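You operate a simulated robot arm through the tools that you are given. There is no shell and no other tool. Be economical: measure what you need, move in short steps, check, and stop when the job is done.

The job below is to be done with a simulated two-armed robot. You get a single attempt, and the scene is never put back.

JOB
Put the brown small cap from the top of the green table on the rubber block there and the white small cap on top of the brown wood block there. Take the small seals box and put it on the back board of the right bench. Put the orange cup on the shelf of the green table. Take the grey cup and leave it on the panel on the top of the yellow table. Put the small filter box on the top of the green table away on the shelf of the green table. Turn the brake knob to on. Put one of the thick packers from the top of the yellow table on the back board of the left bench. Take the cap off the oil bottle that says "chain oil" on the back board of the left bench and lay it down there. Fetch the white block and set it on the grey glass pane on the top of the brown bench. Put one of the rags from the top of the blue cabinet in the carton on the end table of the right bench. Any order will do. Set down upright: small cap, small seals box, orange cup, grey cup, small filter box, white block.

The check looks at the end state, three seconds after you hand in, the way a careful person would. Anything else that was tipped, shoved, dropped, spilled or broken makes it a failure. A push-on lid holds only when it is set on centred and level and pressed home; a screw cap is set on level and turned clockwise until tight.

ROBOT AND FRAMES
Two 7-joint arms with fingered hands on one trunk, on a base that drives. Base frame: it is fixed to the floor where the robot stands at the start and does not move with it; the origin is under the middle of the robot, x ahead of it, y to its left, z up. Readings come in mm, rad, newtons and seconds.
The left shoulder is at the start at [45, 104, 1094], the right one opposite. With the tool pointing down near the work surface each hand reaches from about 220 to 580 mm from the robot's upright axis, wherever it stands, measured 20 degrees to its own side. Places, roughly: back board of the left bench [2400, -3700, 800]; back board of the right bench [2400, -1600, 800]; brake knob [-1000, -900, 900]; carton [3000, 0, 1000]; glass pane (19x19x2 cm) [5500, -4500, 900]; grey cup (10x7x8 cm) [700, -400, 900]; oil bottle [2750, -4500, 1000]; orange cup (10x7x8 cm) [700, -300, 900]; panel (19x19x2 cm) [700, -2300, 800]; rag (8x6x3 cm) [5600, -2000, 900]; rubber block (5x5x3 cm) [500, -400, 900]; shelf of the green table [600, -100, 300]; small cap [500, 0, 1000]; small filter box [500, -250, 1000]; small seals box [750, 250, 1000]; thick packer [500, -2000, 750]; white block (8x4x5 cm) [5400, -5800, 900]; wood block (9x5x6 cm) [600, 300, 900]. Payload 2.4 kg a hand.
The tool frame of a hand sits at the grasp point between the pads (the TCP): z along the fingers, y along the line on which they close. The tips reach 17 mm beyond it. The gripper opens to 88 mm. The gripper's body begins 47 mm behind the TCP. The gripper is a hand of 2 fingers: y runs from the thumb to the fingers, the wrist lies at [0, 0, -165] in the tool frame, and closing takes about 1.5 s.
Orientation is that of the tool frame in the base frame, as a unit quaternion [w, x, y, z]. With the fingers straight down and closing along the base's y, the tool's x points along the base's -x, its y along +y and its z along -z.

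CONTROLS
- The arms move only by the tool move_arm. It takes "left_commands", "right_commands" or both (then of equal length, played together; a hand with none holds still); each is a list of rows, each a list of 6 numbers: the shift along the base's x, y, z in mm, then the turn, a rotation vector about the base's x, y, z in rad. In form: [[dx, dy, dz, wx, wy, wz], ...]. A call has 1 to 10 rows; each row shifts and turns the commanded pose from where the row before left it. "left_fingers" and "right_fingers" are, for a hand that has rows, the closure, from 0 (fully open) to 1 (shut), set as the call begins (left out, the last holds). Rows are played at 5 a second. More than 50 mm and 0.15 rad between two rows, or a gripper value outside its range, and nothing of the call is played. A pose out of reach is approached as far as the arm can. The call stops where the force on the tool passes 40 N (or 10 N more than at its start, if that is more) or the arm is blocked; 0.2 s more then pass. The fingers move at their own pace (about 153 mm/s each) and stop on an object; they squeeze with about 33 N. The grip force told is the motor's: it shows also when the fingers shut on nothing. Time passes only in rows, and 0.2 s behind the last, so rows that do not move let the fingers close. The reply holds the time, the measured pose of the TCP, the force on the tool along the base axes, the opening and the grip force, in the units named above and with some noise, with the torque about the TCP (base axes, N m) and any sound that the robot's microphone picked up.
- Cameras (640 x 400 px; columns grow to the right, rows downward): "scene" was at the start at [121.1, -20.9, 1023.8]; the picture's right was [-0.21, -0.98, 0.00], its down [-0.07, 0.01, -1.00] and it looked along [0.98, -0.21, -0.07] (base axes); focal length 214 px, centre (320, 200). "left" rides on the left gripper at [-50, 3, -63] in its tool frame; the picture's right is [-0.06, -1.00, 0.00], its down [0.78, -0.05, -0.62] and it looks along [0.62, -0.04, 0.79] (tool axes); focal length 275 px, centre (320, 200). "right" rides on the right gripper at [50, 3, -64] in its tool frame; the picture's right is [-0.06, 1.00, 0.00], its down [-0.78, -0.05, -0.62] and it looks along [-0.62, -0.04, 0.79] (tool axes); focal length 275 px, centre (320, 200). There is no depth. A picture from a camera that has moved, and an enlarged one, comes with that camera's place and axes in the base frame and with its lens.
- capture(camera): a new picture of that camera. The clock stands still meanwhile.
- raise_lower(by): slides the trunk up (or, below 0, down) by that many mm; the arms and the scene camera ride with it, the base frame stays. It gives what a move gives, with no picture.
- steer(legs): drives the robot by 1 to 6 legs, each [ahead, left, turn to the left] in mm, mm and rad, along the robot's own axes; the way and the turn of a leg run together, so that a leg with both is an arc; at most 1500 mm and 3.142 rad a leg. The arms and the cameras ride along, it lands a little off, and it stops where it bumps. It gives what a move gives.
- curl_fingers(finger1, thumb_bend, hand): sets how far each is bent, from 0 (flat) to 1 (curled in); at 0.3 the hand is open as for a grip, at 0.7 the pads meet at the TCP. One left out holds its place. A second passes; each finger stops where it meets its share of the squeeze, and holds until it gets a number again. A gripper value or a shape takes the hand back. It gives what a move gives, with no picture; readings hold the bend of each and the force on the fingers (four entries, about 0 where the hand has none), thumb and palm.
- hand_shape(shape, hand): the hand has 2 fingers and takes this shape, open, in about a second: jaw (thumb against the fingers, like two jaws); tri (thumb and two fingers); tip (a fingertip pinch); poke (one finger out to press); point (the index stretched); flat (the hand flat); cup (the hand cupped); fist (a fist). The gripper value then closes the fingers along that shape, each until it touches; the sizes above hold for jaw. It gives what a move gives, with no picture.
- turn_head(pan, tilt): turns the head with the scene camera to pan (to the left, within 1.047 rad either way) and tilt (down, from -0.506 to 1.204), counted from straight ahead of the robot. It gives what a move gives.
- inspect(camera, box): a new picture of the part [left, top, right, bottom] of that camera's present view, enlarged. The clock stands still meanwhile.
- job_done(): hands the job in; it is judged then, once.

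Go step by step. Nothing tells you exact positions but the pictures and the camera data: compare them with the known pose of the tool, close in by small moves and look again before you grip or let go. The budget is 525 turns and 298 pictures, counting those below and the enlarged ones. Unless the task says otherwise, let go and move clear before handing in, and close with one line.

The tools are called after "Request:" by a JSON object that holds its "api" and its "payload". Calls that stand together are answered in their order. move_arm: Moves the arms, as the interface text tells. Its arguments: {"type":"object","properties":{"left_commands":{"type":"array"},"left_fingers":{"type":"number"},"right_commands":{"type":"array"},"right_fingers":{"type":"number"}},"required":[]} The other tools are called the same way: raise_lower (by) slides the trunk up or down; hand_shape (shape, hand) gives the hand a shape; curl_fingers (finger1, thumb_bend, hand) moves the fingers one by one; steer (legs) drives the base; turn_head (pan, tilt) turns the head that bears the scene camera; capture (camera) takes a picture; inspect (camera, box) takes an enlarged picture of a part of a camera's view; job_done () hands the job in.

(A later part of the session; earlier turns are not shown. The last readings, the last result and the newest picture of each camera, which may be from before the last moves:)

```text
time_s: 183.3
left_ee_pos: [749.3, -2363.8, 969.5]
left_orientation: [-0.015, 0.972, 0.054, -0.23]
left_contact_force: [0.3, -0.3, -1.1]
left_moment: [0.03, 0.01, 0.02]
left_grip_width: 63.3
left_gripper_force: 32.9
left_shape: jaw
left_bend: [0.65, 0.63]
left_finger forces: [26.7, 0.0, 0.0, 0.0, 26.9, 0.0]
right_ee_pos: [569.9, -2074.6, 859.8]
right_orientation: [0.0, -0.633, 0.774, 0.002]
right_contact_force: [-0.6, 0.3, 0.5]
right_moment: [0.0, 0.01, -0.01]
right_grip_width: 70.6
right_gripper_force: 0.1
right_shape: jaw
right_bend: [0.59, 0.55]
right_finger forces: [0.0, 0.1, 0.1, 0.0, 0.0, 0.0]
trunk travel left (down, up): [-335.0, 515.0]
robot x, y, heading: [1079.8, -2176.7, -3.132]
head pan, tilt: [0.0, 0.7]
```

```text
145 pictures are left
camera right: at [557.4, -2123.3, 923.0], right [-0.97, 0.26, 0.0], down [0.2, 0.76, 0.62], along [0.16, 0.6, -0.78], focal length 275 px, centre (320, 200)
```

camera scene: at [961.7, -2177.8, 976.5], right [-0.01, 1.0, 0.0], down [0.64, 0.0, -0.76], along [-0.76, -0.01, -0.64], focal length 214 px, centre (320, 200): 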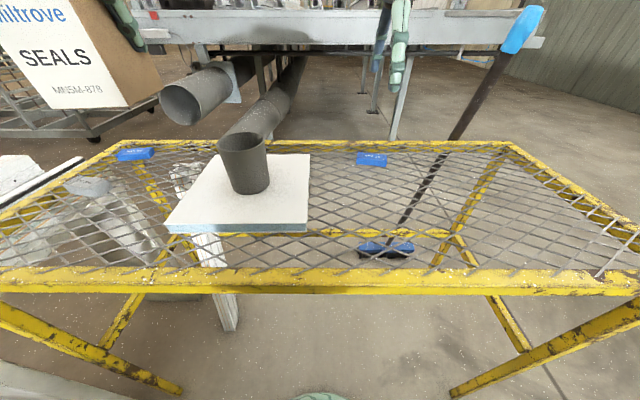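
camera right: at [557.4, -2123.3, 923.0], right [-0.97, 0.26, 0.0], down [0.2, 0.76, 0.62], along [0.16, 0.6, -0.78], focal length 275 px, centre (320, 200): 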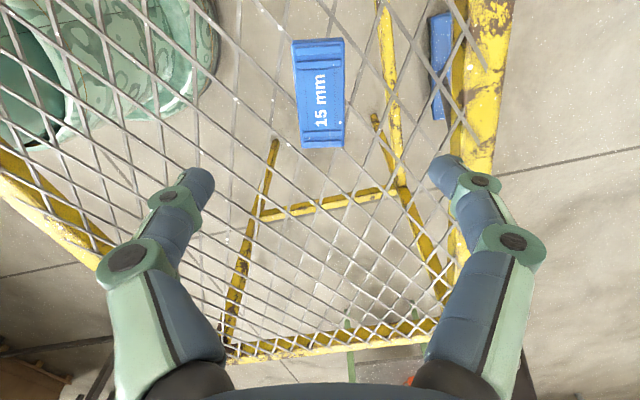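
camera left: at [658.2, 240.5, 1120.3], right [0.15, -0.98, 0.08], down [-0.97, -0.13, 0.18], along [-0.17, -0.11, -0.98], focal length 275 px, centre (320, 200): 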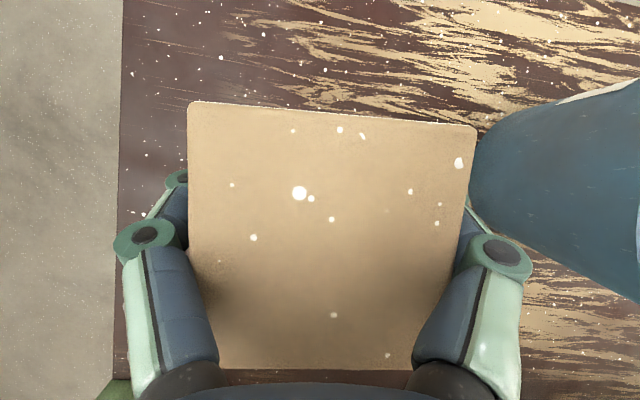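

Aligned. Descend to the mesh and close.

Request:
{"api": "move_arm", "payload": {"right_commands": [[1, 0, -40, 0, 0, 0], [0, 0, -38, 0, 0, 0], [0, 0, -12, 0, 0, 0], [0, 0, 0, 0, 0, 0]], "right_fingers": 0.3}}

Request:
{"api": "capture", "payload": {"camera": "right"}}

Request:
{"api": "inspect", "payload": {"camera": "scene", "box": [330, 120, 430, 190]}}

```text
time_s: 184.3
left_ee_pos: [749.4, -2363.2, 970.5]
left_orientation: [-0.015, 0.971, 0.054, -0.231]
left_contact_force: [0.0, 0.1, -0.9]
left_moment: [0.04, 0.0, -0.03]
left_grip_width: 63.2
left_gripper_force: 33.1
left_shape: jaw
left_bend: [0.65, 0.63]
left_finger forces: [26.6, 0.0, 0.0, 0.0, 26.9, 0.0]
right_ee_pos: [571.9, -2076.9, 770.2]
right_orientation: [-0.001, -0.632, 0.775, 0.0]
right_contact_force: [-0.2, -0.4, -0.1]
right_moment: [0.0, 0.0, 0.0]
right_grip_width: 61.5
right_gripper_force: 0.1
right_shape: jaw
right_bend: [0.67, 0.64]
right_finger forces: [0.0, 0.1, 0.0, 0.0, 0.0, 0.0]
trunk travel left (down, up): [-335.0, 515.0]
robot x, y, heading: [1080.3, -2174.1, -3.132]
head pan, tilt: [0.0, 0.7]
```

```text
144 pictures are left
camera right: at [559.5, -2123.8, 833.4], right [-0.97, 0.26, 0.0], down [0.21, 0.76, 0.62], along [0.16, 0.6, -0.79], focal length 275 px, centre (320, 200)
```

right: 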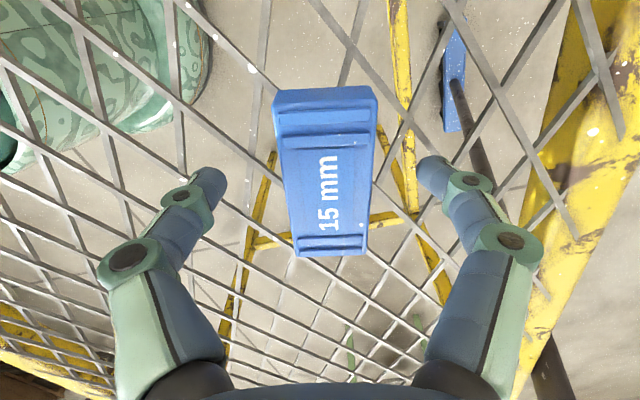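

```text
5.71 times, centred on (380, 155) of scene
camera zoom: at [961.6, -2177.8, 976.4], right [-0.01, 1.0, 0.0], down [0.64, 0.0, -0.76], along [-0.76, -0.01, -0.64], focal length 1226 px, centre (-23, 457)
```

zoom: 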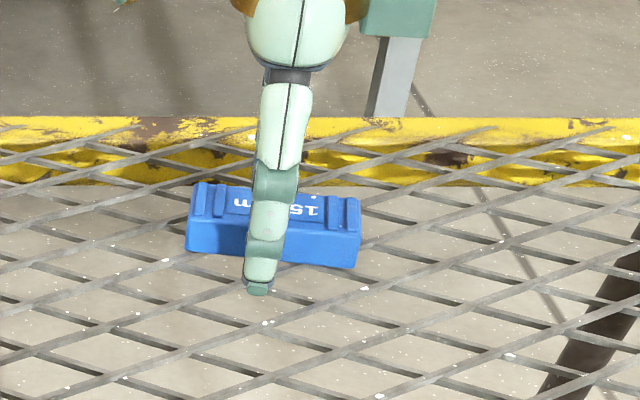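

Request:
{"api": "move_arm", "payload": {"right_commands": [[0, 0, -4, 0, 0, 0], [0, 0, 0, 0, 0, 0]]}}

Request:
{"api": "move_arm", "payload": {"right_commands": [[0, 0, 0, 0, 0, 0], [0, 0, 0, 0, 0, 0], [0, 0, 0, 0, 0, 0], [0, 0, 0, 0, 0, 0], [0, 0, 0, 0, 0, 0]], "right_fingers": 1}}

Request:
{"api": "move_arm", "payload": {"right_commands": [[0, 0, 10, 0, 0, 0], [0, 0, 30, 0, 0, 0], [0, 0, 40, 0, 0, 0], [10, 0, 40, 0, 0, 0]]}}

Request:
{"api": "capture", "payload": {"camera": "right"}}

```text
time_s: 184.9
left_ee_pos: [749.8, -2362.1, 970.7]
left_orientation: [-0.014, 0.971, 0.055, -0.231]
left_contact_force: [0.1, -1.0, -0.7]
left_moment: [-0.02, 0.02, 0.0]
left_grip_width: 63.2
left_gripper_force: 33.3
left_shape: jaw
left_bend: [0.65, 0.63]
left_finger forces: [26.8, 0.1, 0.1, 0.0, 26.9, 0.0]
right_ee_pos: [571.7, -2077.5, 767.5]
right_orientation: [-0.002, -0.633, 0.774, 0.001]
right_contact_force: [0.0, 0.1, 0.6]
right_moment: [0.0, 0.03, 0.0]
right_grip_width: 61.8
right_gripper_force: 0.1
right_shape: jaw
right_bend: [0.67, 0.64]
right_finger forces: [0.1, 0.0, 0.1, 0.0, 0.0, 0.0]
trunk travel left (down, up): [-335.0, 515.0]
robot x, y, heading: [1079.1, -2175.9, -3.133]
head pan, tilt: [0.0, 0.7]
```

```text
time_s: 186.1
left_ee_pos: [749.6, -2363.6, 970.5]
left_orientation: [-0.015, 0.971, 0.054, -0.231]
left_contact_force: [-0.7, -0.3, -1.2]
left_moment: [-0.02, -0.02, 0.0]
left_grip_width: 63.2
left_gripper_force: 33.3
left_shape: jaw
left_bend: [0.65, 0.63]
left_finger forces: [26.7, 0.1, 0.0, 0.1, 26.9, 0.1]
right_ee_pos: [572.2, -2076.2, 766.3]
right_orientation: [0.0, -0.633, 0.774, 0.0]
right_contact_force: [-0.1, 0.1, -0.1]
right_moment: [-0.04, -0.02, -0.01]
right_grip_width: 23.3
right_gripper_force: 33.0
right_shape: jaw
right_bend: [0.72, 0.72]
right_finger forces: [27.8, 0.0, 0.0, 0.1, 27.4, 0.1]
trunk travel left (down, up): [-335.0, 515.0]
robot x, y, heading: [1080.5, -2177.6, -3.133]
head pan, tilt: [0.0, 0.7]
```

```text
time_s: 187.1
left_ee_pos: [750.4, -2363.8, 969.4]
left_orientation: [-0.015, 0.972, 0.054, -0.229]
left_contact_force: [0.5, -0.3, -0.2]
left_moment: [-0.01, 0.01, 0.01]
left_grip_width: 63.3
left_gripper_force: 32.6
left_shape: jaw
left_bend: [0.65, 0.63]
left_finger forces: [26.8, 0.1, 0.0, 0.1, 26.9, 0.0]
right_ee_pos: [582.9, -2077.2, 886.8]
right_orientation: [0.0, -0.633, 0.774, 0.001]
right_contact_force: [0.1, 0.4, 0.0]
right_moment: [0.02, -0.04, 0.0]
right_grip_width: 23.4
right_gripper_force: 33.2
right_shape: jaw
right_bend: [0.72, 0.72]
right_finger forces: [27.6, 0.0, 0.1, 0.1, 27.6, 0.0]
trunk travel left (down, up): [-335.0, 515.0]
robot x, y, heading: [1076.9, -2175.2, -3.132]
head pan, tilt: [0.0, 0.7]
```

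```text
142 pictures are left
camera right: at [570.0, -2124.8, 949.1], right [-0.97, 0.26, 0.0], down [0.21, 0.76, 0.62], along [0.16, 0.6, -0.78], focal length 275 px, centre (320, 200)
```

right: 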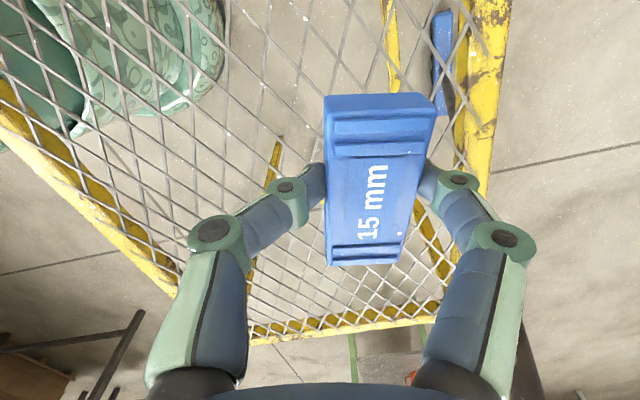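

Packer held. Raise, pull in and turn around toward the benches.

Request:
{"api": "move_arm", "payload": {"right_commands": [[20, 5, 40, 0, 0, 0], [30, 5, 35, 0, 0, 0], [35, 5, 20, 0, 0, 0], [35, 0, 0, 0, 0, 0]]}}

Request:
{"api": "raise_lower", "payload": {"by": 120}}

Request:
{"api": "steer", "payload": {"legs": [[-200, 0, 0], [0, 0, 3.13]]}}

Request:
{"api": "turn_head", "payload": {"pan": 0, "tilt": 0.3}}

Request:
{"api": "capture", "payload": {"camera": "scene"}}

```text
time_s: 188.1
left_ee_pos: [749.7, -2363.3, 971.2]
left_orientation: [-0.015, 0.971, 0.054, -0.231]
left_contact_force: [0.1, -0.2, -0.6]
left_moment: [0.01, 0.02, -0.02]
left_grip_width: 63.2
left_gripper_force: 32.9
left_shape: jaw
left_bend: [0.65, 0.63]
left_finger forces: [26.8, 0.0, 0.1, 0.0, 26.9, 0.0]
right_ee_pos: [703.5, -2062.3, 983.0]
right_orientation: [0.001, -0.632, 0.775, 0.001]
right_contact_force: [-0.5, -0.2, -0.9]
right_moment: [0.01, 0.03, 0.02]
right_grip_width: 23.1
right_gripper_force: 33.5
right_shape: jaw
right_bend: [0.72, 0.73]
right_finger forces: [27.5, 0.0, 0.0, 0.0, 27.4, 0.0]
trunk travel left (down, up): [-335.0, 515.0]
robot x, y, heading: [1075.9, -2174.0, -3.137]
head pan, tilt: [0.0, 0.7]
```

```text
time_s: 189.6
left_ee_pos: [749.4, -2363.4, 1090.3]
left_orientation: [-0.015, 0.971, 0.054, -0.231]
left_contact_force: [1.1, 0.0, -1.4]
left_moment: [0.02, 0.01, 0.01]
left_grip_width: 63.0
left_gripper_force: 33.0
left_shape: jaw
left_bend: [0.65, 0.63]
left_finger forces: [26.8, 0.1, 0.0, 0.1, 26.9, 0.0]
right_ee_pos: [702.9, -2062.1, 1101.9]
right_orientation: [0.0, -0.633, 0.774, 0.0]
right_contact_force: [-0.7, 0.6, -0.7]
right_moment: [-0.01, 0.02, -0.01]
right_grip_width: 23.2
right_gripper_force: 33.5
right_shape: jaw
right_bend: [0.72, 0.73]
right_finger forces: [27.4, 0.0, 0.0, 0.1, 27.5, 0.1]
trunk travel left (down, up): [-455.0, 395.0]
robot x, y, heading: [1084.6, -2171.2, -3.136]
head pan, tilt: [0.0, 0.7]
```

```text
time_s: 198.5
left_ee_pos: [1612.8, -1991.7, 1090.6]
left_orientation: [0.231, -0.045, 0.972, -0.017]
left_contact_force: [0.7, -0.1, -0.9]
left_moment: [0.01, 0.0, 0.03]
left_grip_width: 63.1
left_gripper_force: 32.8
left_shape: jaw
left_bend: [0.66, 0.63]
left_finger forces: [26.1, 0.1, 0.0, 0.1, 26.3, 0.1]
right_ee_pos: [1654.2, -2294.1, 1101.6]
right_orientation: [0.0, 0.78, 0.625, 0.001]
right_contact_force: [-0.2, 0.5, 0.1]
right_moment: [0.0, 0.01, 0.0]
right_grip_width: 23.2
right_gripper_force: 32.9
right_shape: jaw
right_bend: [0.72, 0.73]
right_finger forces: [26.2, 0.0, 0.0, 0.0, 26.3, 0.0]
trunk travel left (down, up): [-455.0, 395.0]
robot x, y, heading: [1282.1, -2171.7, -0.012]
head pan, tilt: [0.0, 0.7]
```

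```text
time_s: 199.4
left_ee_pos: [1613.7, -1991.9, 1089.6]
left_orientation: [0.23, -0.045, 0.972, -0.017]
left_contact_force: [0.0, 0.8, -1.5]
left_moment: [-0.01, 0.01, -0.01]
left_grip_width: 62.9
left_gripper_force: 33.0
left_shape: jaw
left_bend: [0.66, 0.63]
left_finger forces: [26.1, 0.0, 0.1, 0.0, 26.3, 0.1]
right_ee_pos: [1653.0, -2292.7, 1102.1]
right_orientation: [0.001, 0.78, 0.626, 0.0]
right_contact_force: [0.9, 0.3, 0.2]
right_moment: [-0.01, 0.03, 0.05]
right_grip_width: 23.1
right_gripper_force: 32.8
right_shape: jaw
right_bend: [0.72, 0.73]
right_finger forces: [26.3, 0.0, 0.0, 0.0, 26.3, 0.0]
trunk travel left (down, up): [-455.0, 395.0]
robot x, y, heading: [1279.8, -2172.7, -0.012]
head pan, tilt: [0.0, 0.3]
```

```text
141 pictures are left
camera scene: at [1401.2, -2176.8, 1133.2], right [-0.01, -1.0, 0.0], down [-0.3, 0.0, -0.95], along [0.95, -0.01, -0.3], focal length 214 px, centre (320, 200)
```

scene: 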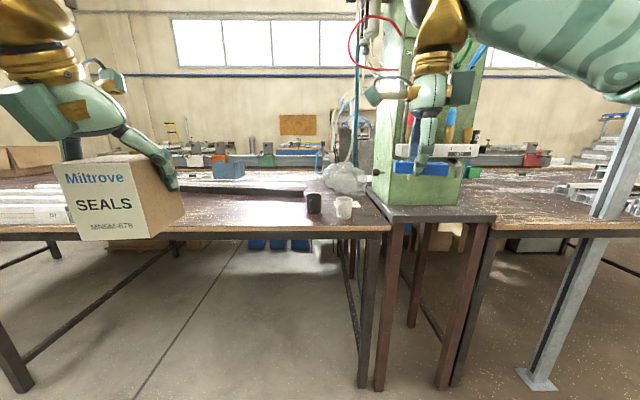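

The brown bench top ahead is the right bench's board (x≈2080–2700, z≈790). I drive closer with the seals box.

Request:
{"api": "steer", "payload": {"legs": [[0, 280, 0.012], [450, 0, 0]]}}

Request:
{"api": "turn_head", "payload": {"pan": 0.15, "tilt": 0.55}}

Request:
{"api": "capture", "payload": {"camera": "scene"}}

```text
time_s: 203.7
left_ee_pos: [2068.9, -1712.9, 1089.7]
left_orientation: [0.23, -0.048, 0.972, -0.015]
left_contact_force: [-0.3, 0.5, -1.6]
left_moment: [0.0, 0.0, 0.04]
left_grip_width: 62.7
left_gripper_force: 32.7
left_shape: jaw
left_bend: [0.66, 0.63]
left_finger forces: [26.3, 0.1, 0.0, 0.0, 26.2, 0.0]
right_ee_pos: [2112.5, -2014.9, 1100.2]
right_orientation: [0.001, 0.779, 0.627, -0.001]
right_contact_force: [0.4, 0.0, -0.3]
right_moment: [0.0, 0.01, -0.01]
right_grip_width: 23.2
right_gripper_force: 33.2
right_shape: jaw
right_bend: [0.72, 0.73]
right_finger forces: [26.2, 0.0, 0.1, 0.0, 26.2, 0.1]
trunk travel left (down, up): [-455.0, 395.0]
robot x, y, heading: [1735.5, -1895.5, -0.009]
head pan, tilt: [0.0, 0.3]
```

```text
time_s: 204.4
left_ee_pos: [2069.8, -1711.7, 1090.2]
left_orientation: [0.231, -0.048, 0.972, -0.016]
left_contact_force: [-0.4, 0.0, -0.9]
left_moment: [-0.01, -0.03, -0.03]
left_grip_width: 62.8
left_gripper_force: 32.1
left_shape: jaw
left_bend: [0.66, 0.63]
left_finger forces: [26.3, 0.1, 0.1, 0.0, 26.3, 0.0]
right_ee_pos: [2112.1, -2016.0, 1101.3]
right_orientation: [0.001, 0.778, 0.628, 0.001]
right_contact_force: [0.1, 1.2, -0.6]
right_moment: [-0.02, -0.02, 0.0]
right_grip_width: 23.2
right_gripper_force: 33.6
right_shape: jaw
right_bend: [0.72, 0.73]
right_finger forces: [26.3, 0.0, 0.0, 0.0, 26.3, 0.0]
trunk travel left (down, up): [-455.0, 395.0]
robot x, y, heading: [1739.9, -1897.1, -0.001]
head pan, tilt: [0.15, 0.55]
```

```text
140 pictures are left
camera scene: at [1854.6, -1886.1, 1110.4], right [0.14, -0.99, 0.0], down [-0.52, -0.08, -0.85], along [0.84, 0.12, -0.52], focal length 214 px, centre (320, 200)
```

scene: 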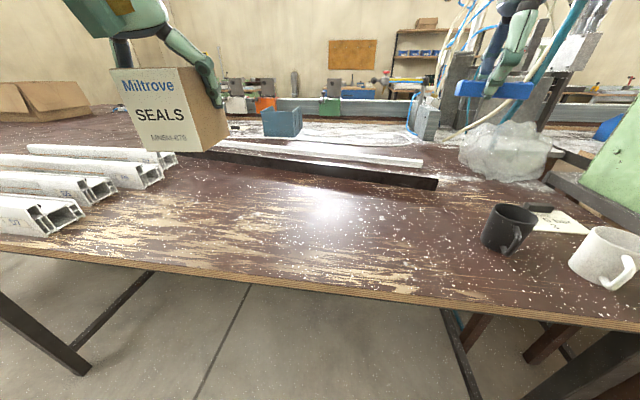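

Bench top z≈792; free spot at (2200,-1760). Moving the seals box there.

Request:
{"api": "move_arm", "payload": {"left_commands": [[32, -12, -15, 0, -0.02, 0], [33, -12, -20, 0, 0, 0], [33, -12, -25, 0, 0, 0], [32, -12, -30, 0, 0, 0], [0, 0, -45, 0, 0, 0], [0, 0, -45, 0, 0, 0], [0, 0, -35, 0, 0, 0]]}}

Request:
{"api": "inspect", "payload": {"camera": "scene", "box": [180, 120, 420, 290]}}

```text
time_s: 206.0
left_ee_pos: [2202.7, -1760.8, 882.3]
left_orientation: [0.248, -0.049, 0.967, -0.018]
left_contact_force: [-0.3, 2.1, 41.8]
left_moment: [-0.19, 0.27, -0.06]
left_grip_width: 55.2
left_gripper_force: 33.1
left_shape: jaw
left_bend: [0.74, 0.71]
left_finger forces: [33.7, 0.0, 0.0, 0.1, 35.7, 0.0]
right_ee_pos: [2110.0, -2015.3, 1103.1]
right_orientation: [0.001, 0.779, 0.628, 0.001]
right_contact_force: [0.6, 0.4, -0.2]
right_moment: [-0.01, 0.01, -0.02]
right_grip_width: 23.2
right_gripper_force: 33.3
right_shape: jaw
right_bend: [0.72, 0.73]
right_finger forces: [26.3, 0.1, 0.0, 0.1, 26.2, 0.0]
trunk travel left (down, up): [-455.0, 395.0]
robot x, y, heading: [1737.0, -1896.8, -0.005]
head pan, tilt: [0.15, 0.55]
```

```text
2.35 times, centred on (300, 205) of scene
camera zoom: at [1852.0, -1886.6, 1111.3], right [0.14, -0.99, 0.0], down [-0.52, -0.08, -0.85], along [0.84, 0.12, -0.52], focal length 505 px, centre (367, 188)
```

zoom: 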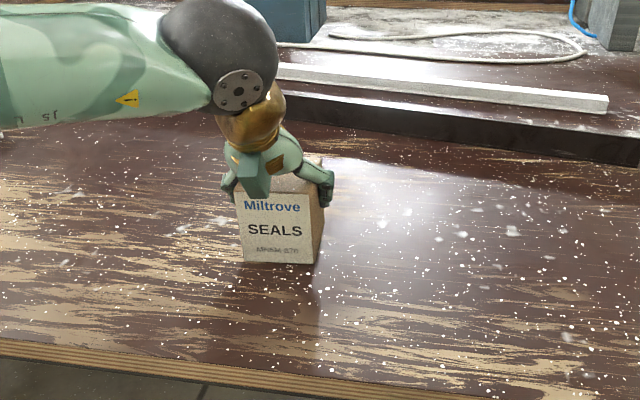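

The box has touched down (board higher than estimated). Ease up slightly and release.

Request:
{"api": "move_arm", "payload": {"left_commands": [[0, 0, 3, 0, 0, 0], [0, 0, 0, 0, 0, 0]]}}

Request:
{"api": "inspect", "payload": {"camera": "scene", "box": [240, 160, 360, 250]}}

```text
time_s: 206.6
left_ee_pos: [2201.5, -1761.3, 880.8]
left_orientation: [0.244, -0.049, 0.968, -0.017]
left_contact_force: [9.4, 1.3, 37.0]
left_moment: [-0.19, 0.21, 0.01]
left_grip_width: 54.9
left_gripper_force: 33.4
left_shape: jaw
left_bend: [0.75, 0.72]
left_finger forces: [29.8, 0.0, 0.0, 0.0, 35.3, 0.0]
right_ee_pos: [2112.2, -2015.1, 1102.1]
right_orientation: [0.001, 0.778, 0.629, 0.001]
right_contact_force: [0.2, 0.2, -0.3]
right_moment: [0.0, 0.03, 0.0]
right_grip_width: 23.0
right_gripper_force: 32.9
right_shape: jaw
right_bend: [0.72, 0.73]
right_finger forces: [26.2, 0.0, 0.1, 0.0, 26.4, 0.1]
trunk travel left (down, up): [-455.0, 395.0]
robot x, y, heading: [1739.5, -1897.5, -0.0]
head pan, tilt: [0.15, 0.55]
```

```text
4.44 times, centred on (300, 205) of scene
camera zoom: at [1853.5, -1886.6, 1110.6], right [0.14, -0.99, 0.0], down [-0.52, -0.08, -0.85], along [0.84, 0.12, -0.52], focal length 953 px, centre (409, 178)
```

zoom: 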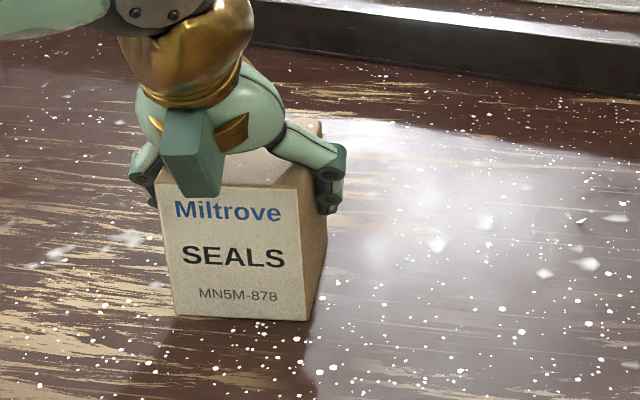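

Request:
{"api": "move_arm", "payload": {"left_commands": [[0, 0, 6, 0, 0, 0], [0, 0, 0, 0, 0, 0]]}}

Request:
{"api": "move_arm", "payload": {"left_commands": [[0, 0, 0, 0, 0, 0], [0, 0, 0, 0, 0, 0], [0, 0, 0, 0, 0, 0], [0, 0, 0, 0, 0, 0]], "left_fingers": 0.05}}

Request:
{"api": "move_arm", "payload": {"left_commands": [[-3, 0, 6, 0, 0, 0], [-8, 0, 14, 0, 0, 0], [-16, 0, 29, 0, 0, 0], [-20, 0, 36, 0, 0, 0], [-20, 0, 36, 0, 0, 0]], "left_fingers": 0}}

Request:
{"api": "inspect", "payload": {"camera": "scene", "box": [180, 120, 420, 290]}}

```text
time_s: 207.2
left_ee_pos: [2199.2, -1760.9, 882.9]
left_orientation: [0.239, -0.048, 0.97, -0.015]
left_contact_force: [5.3, 1.3, 9.9]
left_moment: [-0.02, -0.01, -0.04]
left_grip_width: 55.0
left_gripper_force: 32.5
left_shape: jaw
left_bend: [0.75, 0.72]
left_finger forces: [26.7, 0.1, 0.1, 0.0, 28.3, 0.0]
right_ee_pos: [2111.8, -2015.3, 1100.8]
right_orientation: [0.001, 0.778, 0.628, 0.001]
right_contact_force: [0.2, -0.5, -0.4]
right_moment: [-0.03, 0.0, 0.02]
right_grip_width: 23.2
right_gripper_force: 32.6
right_shape: jaw
right_bend: [0.72, 0.73]
right_finger forces: [26.3, 0.0, 0.1, 0.0, 26.3, 0.0]
trunk travel left (down, up): [-455.0, 395.0]
robot x, y, heading: [1741.1, -1899.0, -0.005]
head pan, tilt: [0.15, 0.55]
```

```text
time_s: 208.2
left_ee_pos: [2200.1, -1762.1, 885.4]
left_orientation: [0.239, -0.048, 0.97, -0.017]
left_contact_force: [-0.9, -2.4, 4.3]
left_moment: [-0.04, 0.02, 0.02]
left_grip_width: 83.2
left_gripper_force: 0.2
left_shape: jaw
left_bend: [0.4, 0.37]
left_finger forces: [1.2, 0.1, 0.0, 0.0, 4.3, 0.0]
right_ee_pos: [2112.4, -2014.9, 1100.9]
right_orientation: [0.001, 0.778, 0.628, 0.001]
right_contact_force: [0.7, -0.5, -0.8]
right_moment: [0.0, -0.01, 0.01]
right_grip_width: 22.9
right_gripper_force: 32.8
right_shape: jaw
right_bend: [0.72, 0.73]
right_finger forces: [26.3, 0.1, 0.0, 0.1, 26.2, 0.1]
trunk travel left (down, up): [-455.0, 395.0]
robot x, y, heading: [1738.8, -1900.1, -0.005]
head pan, tilt: [0.15, 0.55]
```

```text
time_s: 209.4
left_ee_pos: [2132.0, -1759.0, 1006.4]
left_orientation: [0.24, -0.049, 0.969, -0.016]
left_contact_force: [0.5, -0.3, -0.8]
left_moment: [0.04, 0.02, 0.02]
left_grip_width: 87.9
left_gripper_force: 0.0
left_shape: jaw
left_bend: [0.3, 0.3]
left_finger forces: [0.0, 0.1, 0.1, 0.0, 0.0, 0.0]
right_ee_pos: [2111.8, -2013.8, 1101.9]
right_orientation: [0.001, 0.779, 0.628, 0.0]
right_contact_force: [0.1, 0.6, -0.8]
right_moment: [-0.02, 0.0, 0.01]
right_grip_width: 23.2
right_gripper_force: 33.4
right_shape: jaw
right_bend: [0.72, 0.73]
right_finger forces: [26.3, 0.0, 0.0, 0.1, 26.3, 0.0]
trunk travel left (down, up): [-455.0, 395.0]
robot x, y, heading: [1737.9, -1900.5, -0.006]
head pan, tilt: [0.15, 0.55]
```

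```text
2.35 times, centred on (300, 205) of scene
camera zoom: at [1854.5, -1886.1, 1110.3], right [0.14, -0.99, 0.0], down [-0.52, -0.08, -0.85], along [0.84, 0.12, -0.52], focal length 505 px, centre (367, 188)
```

zoom: 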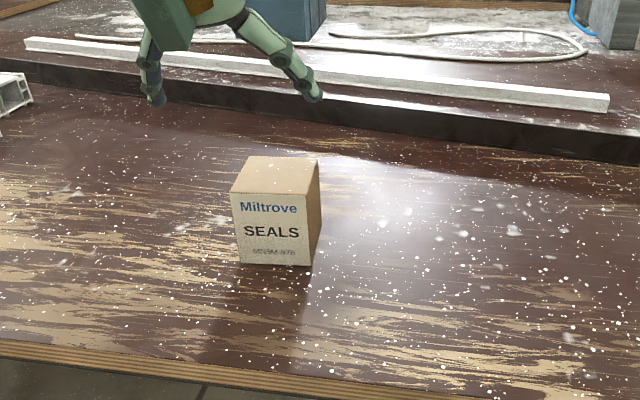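

Seals box stands on the right bench's back board. Next the left bench with the packer: back off and drive right along the benches.

Request:
{"api": "steer", "payload": {"legs": [[-250, 0, 0.006], [0, -900, 0]]}}

Request:
{"api": "turn_head", "payload": {"pan": -0.4, "tilt": 0.3}}

Request:
{"api": "capture", "payload": {"camera": "scene"}}

```text
time_s: 215.6
left_ee_pos: [1876.1, -2657.1, 1006.0]
left_orientation: [0.239, -0.045, 0.97, -0.016]
left_contact_force: [0.4, -0.2, 0.6]
left_moment: [-0.03, -0.01, 0.0]
left_grip_width: 87.9
left_gripper_force: 0.1
left_shape: jaw
left_bend: [0.3, 0.3]
left_finger forces: [0.0, 0.1, 0.0, 0.0, 0.1, 0.0]
right_ee_pos: [1854.1, -2913.7, 1101.3]
right_orientation: [0.002, 0.781, 0.624, 0.001]
right_contact_force: [0.0, 0.7, -0.8]
right_moment: [0.02, 0.0, -0.02]
right_grip_width: 23.1
right_gripper_force: 32.9
right_shape: jaw
right_bend: [0.72, 0.73]
right_finger forces: [26.2, 0.0, 0.0, 0.0, 26.4, 0.0]
trunk travel left (down, up): [-455.0, 395.0]
robot x, y, heading: [1478.2, -2792.9, -0.012]
head pan, tilt: [0.15, 0.55]
```

```text
time_s: 216.6
left_ee_pos: [1876.7, -2657.8, 1006.0]
left_orientation: [0.24, -0.045, 0.97, -0.017]
left_contact_force: [0.1, -0.4, -0.1]
left_moment: [0.0, -0.01, -0.02]
left_grip_width: 88.0
left_gripper_force: 0.1
left_shape: jaw
left_bend: [0.3, 0.3]
left_finger forces: [0.1, 0.0, 0.0, 0.0, 0.0, 0.0]
right_ee_pos: [1855.5, -2913.3, 1101.3]
right_orientation: [0.0, 0.781, 0.624, 0.001]
right_contact_force: [0.8, -1.1, 0.8]
right_moment: [-0.02, 0.03, 0.01]
right_grip_width: 23.1
right_gripper_force: 32.6
right_shape: jaw
right_bend: [0.72, 0.73]
right_finger forces: [26.5, 0.1, 0.0, 0.1, 26.3, 0.0]
trunk travel left (down, up): [-455.0, 395.0]
robot x, y, heading: [1479.3, -2791.6, -0.014]
head pan, tilt: [-0.4, 0.3]
```

```text
136 pictures are left
camera scene: at [1593.9, -2832.0, 1133.2], right [-0.4, -0.92, 0.0], down [-0.27, 0.12, -0.96], along [0.88, -0.38, -0.3], focal length 214 px, centre (320, 200)
```

scene: 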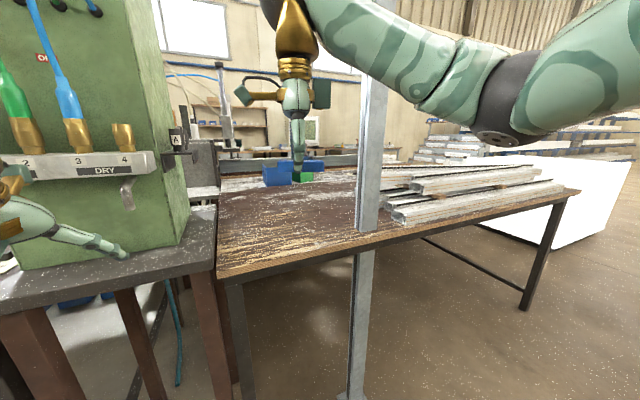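

The left bench's board is ahead right, with a post at ≈(2153,-3219). I'll place the packer on the clear near-left area around (2200,-2890). Retract the left hand and drive in.

Request:
{"api": "move_arm", "payload": {"left_commands": [[-25, 5, 25, 0, 0, 0], [-25, 5, 25, 0, 0, 0], [-10, 5, 25, 0, 0, 0]]}}

Request:
{"api": "steer", "payload": {"legs": [[240, 0, 0.012]]}}

Request:
{"api": "turn_head", "payload": {"pan": -0.3, "tilt": 0.6}}

Request:
{"api": "capture", "payload": {"camera": "scene"}}

Request:
{"api": "capture", "payload": {"camera": "right"}}

```text
time_s: 217.4
left_ee_pos: [1816.2, -2642.5, 1080.8]
left_orientation: [0.24, -0.045, 0.97, -0.016]
left_contact_force: [-0.2, 1.1, -0.3]
left_moment: [-0.03, 0.0, -0.01]
left_grip_width: 88.1
left_gripper_force: 0.1
left_shape: jaw
left_bend: [0.3, 0.3]
left_finger forces: [0.0, 0.0, 0.0, 0.0, 0.1, 0.0]
right_ee_pos: [1854.9, -2912.6, 1101.6]
right_orientation: [0.001, 0.781, 0.625, 0.001]
right_contact_force: [0.8, -0.2, -0.1]
right_moment: [0.01, 0.01, -0.01]
right_grip_width: 23.3
right_gripper_force: 32.6
right_shape: jaw
right_bend: [0.72, 0.73]
right_finger forces: [26.5, 0.1, 0.1, 0.0, 26.4, 0.1]
trunk travel left (down, up): [-455.0, 395.0]
robot x, y, heading: [1484.1, -2793.0, -0.013]
head pan, tilt: [-0.4, 0.3]
```

```text
time_s: 219.1
left_ee_pos: [2054.2, -2640.2, 1081.2]
left_orientation: [0.24, -0.05, 0.969, -0.015]
left_contact_force: [0.6, 0.6, -1.2]
left_moment: [0.0, -0.01, 0.01]
left_grip_width: 88.0
left_gripper_force: 0.1
left_shape: jaw
left_bend: [0.3, 0.3]
left_finger forces: [0.0, 0.0, 0.0, 0.0, 0.0, 0.0]
right_ee_pos: [2094.8, -2911.5, 1101.1]
right_orientation: [0.001, 0.778, 0.628, 0.0]
right_contact_force: [0.4, -1.0, 0.0]
right_moment: [0.0, 0.03, 0.03]
right_grip_width: 22.8
right_gripper_force: 32.9
right_shape: jaw
right_bend: [0.72, 0.73]
right_finger forces: [26.3, 0.0, 0.1, 0.1, 26.4, 0.1]
trunk travel left (down, up): [-455.0, 395.0]
robot x, y, heading: [1722.2, -2793.7, -0.002]
head pan, tilt: [-0.4, 0.3]
```

```text
time_s: 219.9
left_ee_pos: [2052.9, -2641.2, 1080.5]
left_orientation: [0.239, -0.05, 0.97, -0.016]
left_contact_force: [0.7, -0.6, 0.1]
left_moment: [-0.03, 0.03, -0.02]
left_grip_width: 87.7
left_gripper_force: 0.0
left_shape: jaw
left_bend: [0.3, 0.3]
left_finger forces: [0.0, 0.0, 0.1, 0.0, 0.1, 0.1]
right_ee_pos: [2094.0, -2911.7, 1100.9]
right_orientation: [0.002, 0.778, 0.629, 0.0]
right_contact_force: [0.5, 0.6, -0.7]
right_moment: [0.04, 0.01, -0.02]
right_grip_width: 23.1
right_gripper_force: 33.3
right_shape: jaw
right_bend: [0.72, 0.73]
right_finger forces: [26.3, 0.1, 0.0, 0.0, 26.4, 0.0]
trunk travel left (down, up): [-455.0, 395.0]
robot x, y, heading: [1719.7, -2794.4, -0.001]
head pan, tilt: [-0.3, 0.6]
```

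```text
135 pictures are left
camera scene: at [1831.7, -2822.6, 1105.9], right [-0.3, -0.95, 0.0], down [-0.54, 0.17, -0.83], along [0.79, -0.25, -0.56], focal length 214 px, centre (320, 200)
```

scene: 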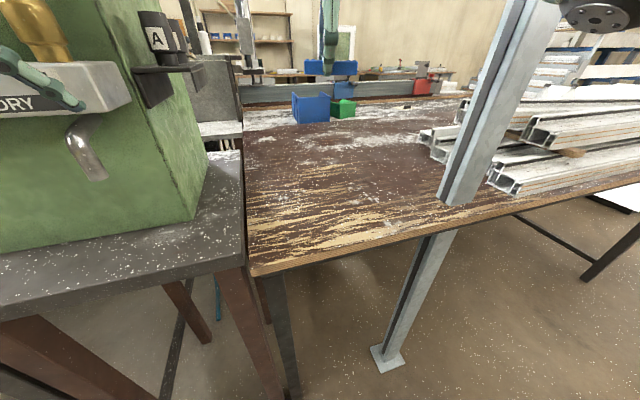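

```text
134 pictures are left
camera right: at [2108.7, -2861.9, 1164.3], right [0.96, -0.27, 0.0], down [-0.21, -0.76, 0.62], along [-0.17, -0.6, -0.79], focal length 275 px, centre (320, 200)
```

right: 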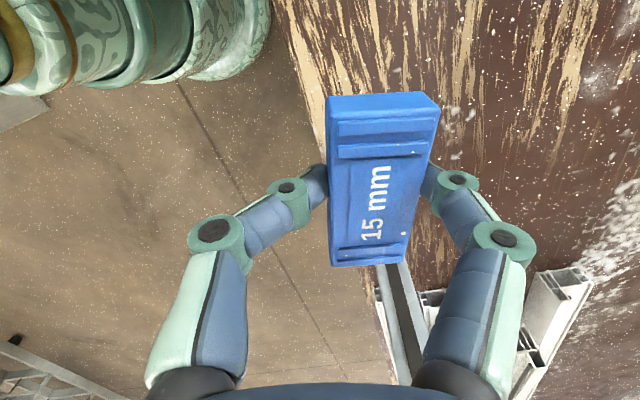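

Move the packer forward over the board, lower the trunk a bit, then descend.

Request:
{"api": "move_arm", "payload": {"right_commands": [[29, 1, -10, 0, 0, 0], [29, 1, -10, 0, 0, 0], [29, 1, -10, 0, 0, 0], [24, 1, -10, 0, 0, 0]]}}

Request:
{"api": "raise_lower", "payload": {"by": -90}}

Request:
{"api": "move_arm", "payload": {"right_commands": [[0, 0, -35, 0, 0, 0], [0, 0, -35, 0, 0, 0], [0, 0, 0, 0, 0, 0]]}}

Request:
{"api": "capture", "payload": {"camera": "scene"}}

```text
time_s: 220.9
left_ee_pos: [2053.9, -2640.5, 1081.3]
left_orientation: [0.24, -0.049, 0.969, -0.017]
left_contact_force: [-0.3, 0.4, -0.2]
left_moment: [0.0, 0.0, 0.02]
left_grip_width: 87.8
left_gripper_force: 0.1
left_shape: jaw
left_bend: [0.3, 0.3]
left_finger forces: [0.0, 0.0, 0.0, 0.1, 0.0, 0.0]
right_ee_pos: [2207.0, -2907.6, 1059.4]
right_orientation: [0.001, 0.778, 0.629, 0.0]
right_contact_force: [1.1, 0.0, -0.2]
right_moment: [0.0, 0.02, -0.01]
right_grip_width: 23.4
right_gripper_force: 32.8
right_shape: jaw
right_bend: [0.72, 0.73]
right_finger forces: [26.7, 0.0, 0.0, 0.1, 26.7, 0.0]
trunk travel left (down, up): [-455.0, 395.0]
robot x, y, heading: [1718.1, -2793.4, -0.005]
head pan, tilt: [-0.3, 0.6]
```

```text
time_s: 222.2
left_ee_pos: [2053.6, -2639.7, 991.1]
left_orientation: [0.241, -0.049, 0.969, -0.016]
left_contact_force: [0.8, 0.2, 0.3]
left_moment: [-0.03, -0.04, 0.03]
left_grip_width: 87.8
left_gripper_force: 0.1
left_shape: jaw
left_bend: [0.3, 0.3]
left_finger forces: [0.0, 0.0, 0.0, 0.1, 0.1, 0.0]
right_ee_pos: [2205.7, -2907.2, 972.2]
right_orientation: [0.001, 0.778, 0.629, 0.0]
right_contact_force: [0.3, -0.4, -0.2]
right_moment: [-0.01, 0.02, 0.01]
right_grip_width: 23.3
right_gripper_force: 33.1
right_shape: jaw
right_bend: [0.72, 0.73]
right_finger forces: [26.7, 0.0, 0.1, 0.0, 26.7, 0.1]
trunk travel left (down, up): [-365.0, 485.0]
robot x, y, heading: [1716.7, -2794.8, -0.001]
head pan, tilt: [-0.3, 0.6]
```

```text
time_s: 223.0
left_ee_pos: [2054.4, -2640.3, 989.7]
left_orientation: [0.239, -0.049, 0.97, -0.016]
left_contact_force: [1.0, 0.8, 1.0]
left_moment: [-0.01, 0.02, 0.0]
left_grip_width: 88.0
left_gripper_force: 0.1
left_shape: jaw
left_bend: [0.3, 0.3]
left_finger forces: [0.0, 0.0, 0.0, 0.0, 0.1, 0.0]
right_ee_pos: [2206.3, -2908.4, 901.5]
right_orientation: [0.001, 0.778, 0.628, 0.001]
right_contact_force: [-0.3, -0.1, -0.4]
right_moment: [0.0, 0.0, -0.02]
right_grip_width: 23.2
right_gripper_force: 32.8
right_shape: jaw
right_bend: [0.72, 0.73]
right_finger forces: [26.8, 0.0, 0.0, 0.0, 26.7, 0.0]
trunk travel left (down, up): [-365.0, 485.0]
robot x, y, heading: [1717.5, -2791.2, -0.0]
head pan, tilt: [-0.3, 0.6]
```

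```text
133 pictures are left
camera scene: at [1833.9, -2822.6, 1015.2], right [-0.3, -0.95, 0.0], down [-0.54, 0.17, -0.82], along [0.79, -0.25, -0.57], focal length 214 px, centre (320, 200)
```

scene: 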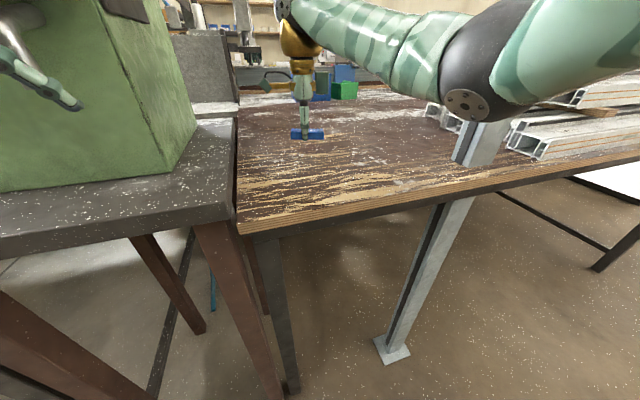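

Request:
{"api": "move_arm", "payload": {"right_commands": [[0, 0, -15, 0, 0, 0], [0, 0, -10, 0, 0, 0], [0, 0, 0, 0, 0, 0]]}}

Request:
{"api": "move_arm", "payload": {"right_commands": [[0, 0, -8, 0, 0, 0], [0, 0, 0, 0, 0, 0]]}}

Request:
{"api": "inspect", "payload": {"camera": "scene", "box": [260, 80, 360, 160]}}

```text
time_s: 223.8
left_ee_pos: [2054.5, -2639.6, 990.1]
left_orientation: [0.24, -0.049, 0.969, -0.016]
left_contact_force: [0.4, -0.2, -0.2]
left_moment: [0.01, -0.01, 0.01]
left_grip_width: 88.1
left_gripper_force: 0.0
left_shape: jaw
left_bend: [0.3, 0.3]
left_finger forces: [0.0, 0.0, 0.1, 0.0, 0.0, 0.0]
right_ee_pos: [2205.3, -2909.2, 876.7]
right_orientation: [0.001, 0.778, 0.629, 0.0]
right_contact_force: [0.2, -0.9, -0.1]
right_moment: [0.01, -0.02, 0.0]
right_grip_width: 23.2
right_gripper_force: 32.7
right_shape: jaw
right_bend: [0.72, 0.73]
right_finger forces: [26.7, 0.1, 0.0, 0.1, 26.7, 0.0]
trunk travel left (down, up): [-365.0, 485.0]
robot x, y, heading: [1718.9, -2795.1, -0.001]
head pan, tilt: [-0.3, 0.6]
```

```text
time_s: 224.4
left_ee_pos: [2054.0, -2639.5, 991.4]
left_orientation: [0.239, -0.049, 0.97, -0.015]
left_contact_force: [0.6, -0.4, 0.0]
left_moment: [0.02, 0.01, 0.02]
left_grip_width: 88.0
left_gripper_force: 0.1
left_shape: jaw
left_bend: [0.3, 0.3]
left_finger forces: [0.0, 0.0, 0.0, 0.0, 0.1, 0.0]
right_ee_pos: [2205.7, -2907.2, 867.7]
right_orientation: [0.002, 0.778, 0.628, 0.0]
right_contact_force: [0.0, 0.0, -0.4]
right_moment: [0.02, -0.03, 0.02]
right_grip_width: 23.4
right_gripper_force: 32.5
right_shape: jaw
right_bend: [0.72, 0.73]
right_finger forces: [26.8, 0.0, 0.0, 0.1, 26.7, 0.1]
trunk travel left (down, up): [-365.0, 485.0]
robot x, y, heading: [1716.5, -2795.9, -0.003]
head pan, tilt: [-0.3, 0.6]
```

```text
5.00 times, centred on (310, 120) of scene
camera zoom: at [1833.9, -2822.5, 1015.2], right [-0.3, -0.95, 0.0], down [-0.54, 0.17, -0.82], along [0.79, -0.25, -0.57], focal length 1072 px, centre (370, 600)
```

zoom: 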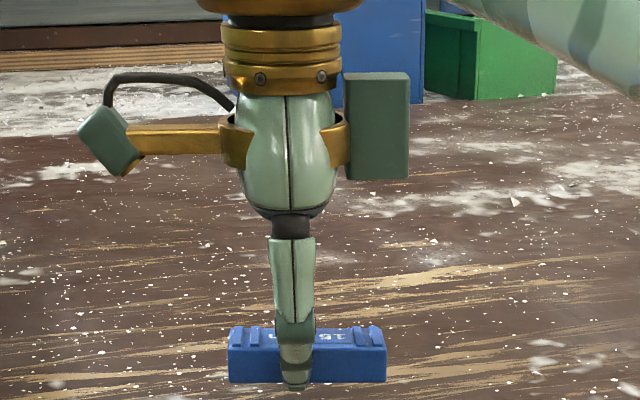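

Request:
{"api": "move_arm", "payload": {"right_commands": [[0, 0, -4, 0, 0, 0], [0, 0, -4, 0, 0, 0], [0, 0, 0, 0, 0, 0]]}}

Request:
{"api": "move_arm", "payload": {"right_commands": [[0, 0, -4, 0, 0, 0], [0, 0, -3, 0, 0, 0], [0, 0, 0, 0, 0, 0]]}}

Request:
{"api": "move_arm", "payload": {"right_commands": [[0, 0, -3, 0, 0, 0], [0, 0, -3, 0, 0, 0], [0, 0, 0, 0, 0, 0]]}}

```text
time_s: 225.2
left_ee_pos: [2055.0, -2639.4, 991.2]
left_orientation: [0.24, -0.049, 0.969, -0.016]
left_contact_force: [-0.9, -0.2, 1.0]
left_moment: [0.02, 0.01, 0.0]
left_grip_width: 87.6
left_gripper_force: 0.1
left_shape: jaw
left_bend: [0.3, 0.3]
left_finger forces: [0.0, 0.0, 0.1, 0.0, 0.1, 0.1]
right_ee_pos: [2205.6, -2908.2, 861.4]
right_orientation: [0.001, 0.778, 0.628, 0.001]
right_contact_force: [0.0, -0.1, 0.0]
right_moment: [-0.01, -0.01, 0.0]
right_grip_width: 23.6
right_gripper_force: 33.3
right_shape: jaw
right_bend: [0.72, 0.73]
right_finger forces: [26.8, 0.1, 0.0, 0.1, 26.8, 0.0]
trunk travel left (down, up): [-365.0, 485.0]
robot x, y, heading: [1719.7, -2795.1, 0.002]
head pan, tilt: [-0.3, 0.6]
```

```text
time_s: 226.0
left_ee_pos: [2052.8, -2640.9, 990.5]
left_orientation: [0.241, -0.05, 0.969, -0.016]
left_contact_force: [-0.1, 0.5, 0.1]
left_moment: [0.0, 0.0, -0.02]
left_grip_width: 88.0
left_gripper_force: 0.1
left_shape: jaw
left_bend: [0.3, 0.3]
left_finger forces: [0.0, 0.1, 0.0, 0.0, 0.0, 0.0]
right_ee_pos: [2205.7, -2907.6, 855.3]
right_orientation: [0.002, 0.778, 0.628, 0.001]
right_contact_force: [-1.6, 0.0, 16.1]
right_moment: [-0.05, -0.28, -0.03]
right_grip_width: 22.9
right_gripper_force: 32.7
right_shape: jaw
right_bend: [0.76, 0.74]
right_finger forces: [35.2, 0.0, 0.0, 0.1, 33.6, 0.0]
trunk travel left (down, up): [-365.0, 485.0]
robot x, y, heading: [1718.1, -2790.4, -0.0]
head pan, tilt: [-0.3, 0.6]
```

```text
time_s: 226.8
left_ee_pos: [2051.8, -2639.4, 991.3]
left_orientation: [0.241, -0.05, 0.969, -0.016]
left_contact_force: [0.4, -0.3, 0.2]
left_moment: [-0.02, 0.02, 0.03]
left_grip_width: 88.0
left_gripper_force: 0.0
left_shape: jaw
left_bend: [0.3, 0.3]
left_finger forces: [0.0, 0.1, 0.2, 0.0, 0.1, 0.0]
right_ee_pos: [2205.7, -2906.3, 851.2]
right_orientation: [0.003, 0.777, 0.629, 0.004]
right_contact_force: [-3.8, 0.8, 19.8]
right_moment: [-0.1, -0.3, 0.01]
right_grip_width: 23.5
right_gripper_force: 33.0
right_shape: jaw
right_bend: [0.79, 0.79]
right_finger forces: [36.1, 0.0, 0.0, 0.0, 39.8, 0.0]
trunk travel left (down, up): [-365.0, 485.0]
robot x, y, heading: [1718.7, -2794.2, -0.003]
head pan, tilt: [-0.3, 0.6]
stopped in row 3 (right hand): the force on the tool passed its limit at 40 N (the readings are from after the stop); the commanded pose is now the measured one
```

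On the board. Raise a touch, open moderately, and lift away.

Request:
{"api": "move_arm", "payload": {"right_commands": [[0, 0, 4, 0, 0, 0], [0, 0, 0, 0, 0, 0]]}}

Request:
{"api": "move_arm", "payload": {"right_commands": [[0, 0, 2, 0, 0, 0], [0, 0, 2, 0, 0, 0], [0, 0, 0, 0, 0, 0], [0, 0, 30, 0, 0, 0], [0, 0, 40, 0, 0, 0], [-10, 0, 40, 0, 0, 0]], "right_fingers": 0.4}}

Request:
{"api": "inspect", "payload": {"camera": "scene", "box": [260, 80, 360, 160]}}

```text
time_s: 227.4
left_ee_pos: [2053.0, -2640.9, 990.5]
left_orientation: [0.241, -0.049, 0.969, -0.016]
left_contact_force: [0.5, 0.4, 0.1]
left_moment: [-0.02, 0.0, -0.03]
left_grip_width: 88.3
left_gripper_force: 0.1
left_shape: jaw
left_bend: [0.3, 0.3]
left_finger forces: [0.0, 0.0, 0.0, 0.1, 0.0, 0.0]
right_ee_pos: [2206.7, -2907.4, 853.1]
right_orientation: [0.002, 0.777, 0.63, 0.001]
right_contact_force: [-1.6, 1.6, 4.4]
right_moment: [0.0, 0.02, 0.0]
right_grip_width: 21.9
right_gripper_force: 33.1
right_shape: jaw
right_bend: [0.79, 0.76]
right_finger forces: [26.4, 0.1, 0.1, 0.0, 30.0, 0.0]
trunk travel left (down, up): [-365.0, 485.0]
robot x, y, heading: [1717.3, -2792.5, -0.001]
head pan, tilt: [-0.3, 0.6]
```

```text
time_s: 228.8
left_ee_pos: [2053.5, -2641.8, 990.2]
left_orientation: [0.241, -0.05, 0.969, -0.014]
left_contact_force: [1.0, 0.0, 0.1]
left_moment: [-0.01, 0.0, 0.04]
left_grip_width: 87.9
left_gripper_force: 0.0
left_shape: jaw
left_bend: [0.3, 0.3]
left_finger forces: [0.0, 0.1, 0.0, 0.0, 0.1, 0.0]
right_ee_pos: [2196.2, -2909.6, 966.7]
right_orientation: [0.001, 0.777, 0.63, 0.001]
right_contact_force: [0.3, 0.2, 0.3]
right_moment: [0.0, -0.04, 0.01]
right_grip_width: 52.7
right_gripper_force: 0.1
right_shape: jaw
right_bend: [0.71, 0.71]
right_finger forces: [0.1, 0.1, 0.1, 0.1, 0.1, 0.1]
trunk travel left (down, up): [-365.0, 485.0]
robot x, y, heading: [1718.2, -2796.6, -0.003]
head pan, tilt: [-0.3, 0.6]
```

```text
5.00 times, centred on (310, 120) of scene
camera zoom: at [1833.7, -2822.4, 1015.2], right [-0.3, -0.95, 0.0], down [-0.54, 0.17, -0.82], along [0.79, -0.25, -0.57], focal length 1072 px, centre (370, 600)
```

zoom: 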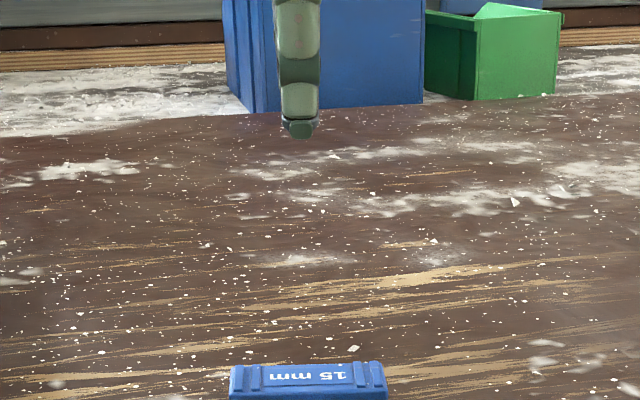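

Packer placed. Now around the bench's right end to reach the oil bottle; drive back and along, then look.

Request:
{"api": "raise_lower", "payload": {"by": 90}}

Request:
{"api": "steer", "payload": {"legs": [[-280, 0, 0], [0, -1400, 0], [0, -900, 0]]}}

Request:
{"api": "turn_head", "payload": {"pan": 0, "tilt": 0.25}}

Request:
{"api": "capture", "payload": {"camera": "scene"}}

```text
time_s: 230.0
left_ee_pos: [2054.7, -2640.6, 1081.0]
left_orientation: [0.241, -0.05, 0.969, -0.015]
left_contact_force: [0.0, 0.1, 0.3]
left_moment: [0.01, 0.01, -0.03]
left_grip_width: 87.8
left_gripper_force: 0.1
left_shape: jaw
left_bend: [0.3, 0.3]
left_finger forces: [0.0, 0.0, 0.0, 0.0, 0.1, 0.0]
right_ee_pos: [2196.1, -2908.6, 1056.1]
right_orientation: [0.001, 0.777, 0.63, 0.001]
right_contact_force: [-0.1, -0.3, -0.2]
right_moment: [0.0, 0.01, 0.0]
right_grip_width: 52.7
right_gripper_force: 0.0
right_shape: jaw
right_bend: [0.71, 0.71]
right_finger forces: [0.1, 0.1, 0.1, 0.0, 0.1, 0.0]
trunk travel left (down, up): [-455.0, 395.0]
robot x, y, heading: [1718.2, -2791.9, -0.005]
head pan, tilt: [-0.3, 0.6]
```

```text
time_s: 243.0
left_ee_pos: [1758.5, -4969.9, 1080.5]
left_orientation: [0.24, -0.047, 0.969, -0.016]
left_contact_force: [-0.2, -0.5, -0.5]
left_moment: [0.01, 0.01, 0.0]
left_grip_width: 88.0
left_gripper_force: 0.1
left_shape: jaw
left_bend: [0.3, 0.3]
left_finger forces: [0.0, 0.0, 0.0, 0.1, 0.0, 0.1]
right_ee_pos: [1899.5, -5235.7, 1056.5]
right_orientation: [0.001, 0.778, 0.628, 0.001]
right_contact_force: [-0.7, -0.5, 0.0]
right_moment: [0.0, 0.03, 0.02]
right_grip_width: 52.6
right_gripper_force: 0.1
right_shape: jaw
right_bend: [0.71, 0.71]
right_finger forces: [0.0, 0.0, 0.0, 0.0, 0.0, 0.0]
trunk travel left (down, up): [-455.0, 395.0]
robot x, y, heading: [1422.4, -5125.2, -0.005]
head pan, tilt: [-0.3, 0.6]
```

```text
time_s: 243.8
left_ee_pos: [1758.1, -4968.3, 1081.2]
left_orientation: [0.239, -0.048, 0.97, -0.016]
left_contact_force: [0.4, 0.1, -0.2]
left_moment: [0.0, 0.02, 0.07]
left_grip_width: 87.8
left_gripper_force: 0.1
left_shape: jaw
left_bend: [0.3, 0.3]
left_finger forces: [0.1, 0.0, 0.1, 0.0, 0.1, 0.1]
right_ee_pos: [1898.7, -5236.0, 1056.6]
right_orientation: [0.002, 0.778, 0.628, 0.001]
right_contact_force: [-0.4, -0.4, 0.9]
right_moment: [0.0, 0.02, 0.01]
right_grip_width: 52.8
right_gripper_force: 0.1
right_shape: jaw
right_bend: [0.71, 0.71]
right_finger forces: [0.1, 0.0, 0.0, 0.1, 0.0, 0.0]
trunk travel left (down, up): [-455.0, 395.0]
robot x, y, heading: [1420.8, -5123.1, -0.005]
head pan, tilt: [0.0, 0.25]
```

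```text
130 pictures are left
camera scene: at [1544.0, -5124.5, 1137.9], right [-0.01, -1.0, 0.0], down [-0.25, 0.0, -0.97], along [0.97, -0.01, -0.25], focal length 214 px, centre (320, 200)
```

scene: 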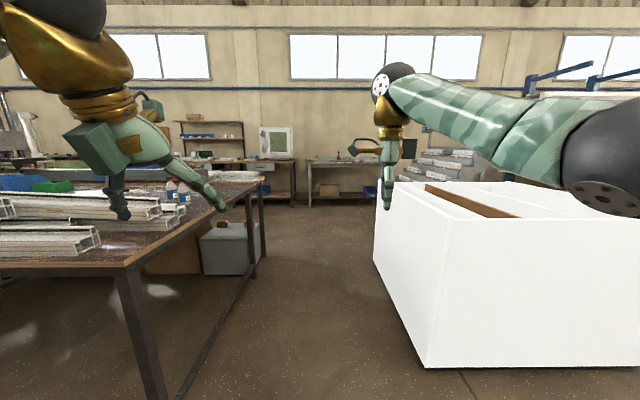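

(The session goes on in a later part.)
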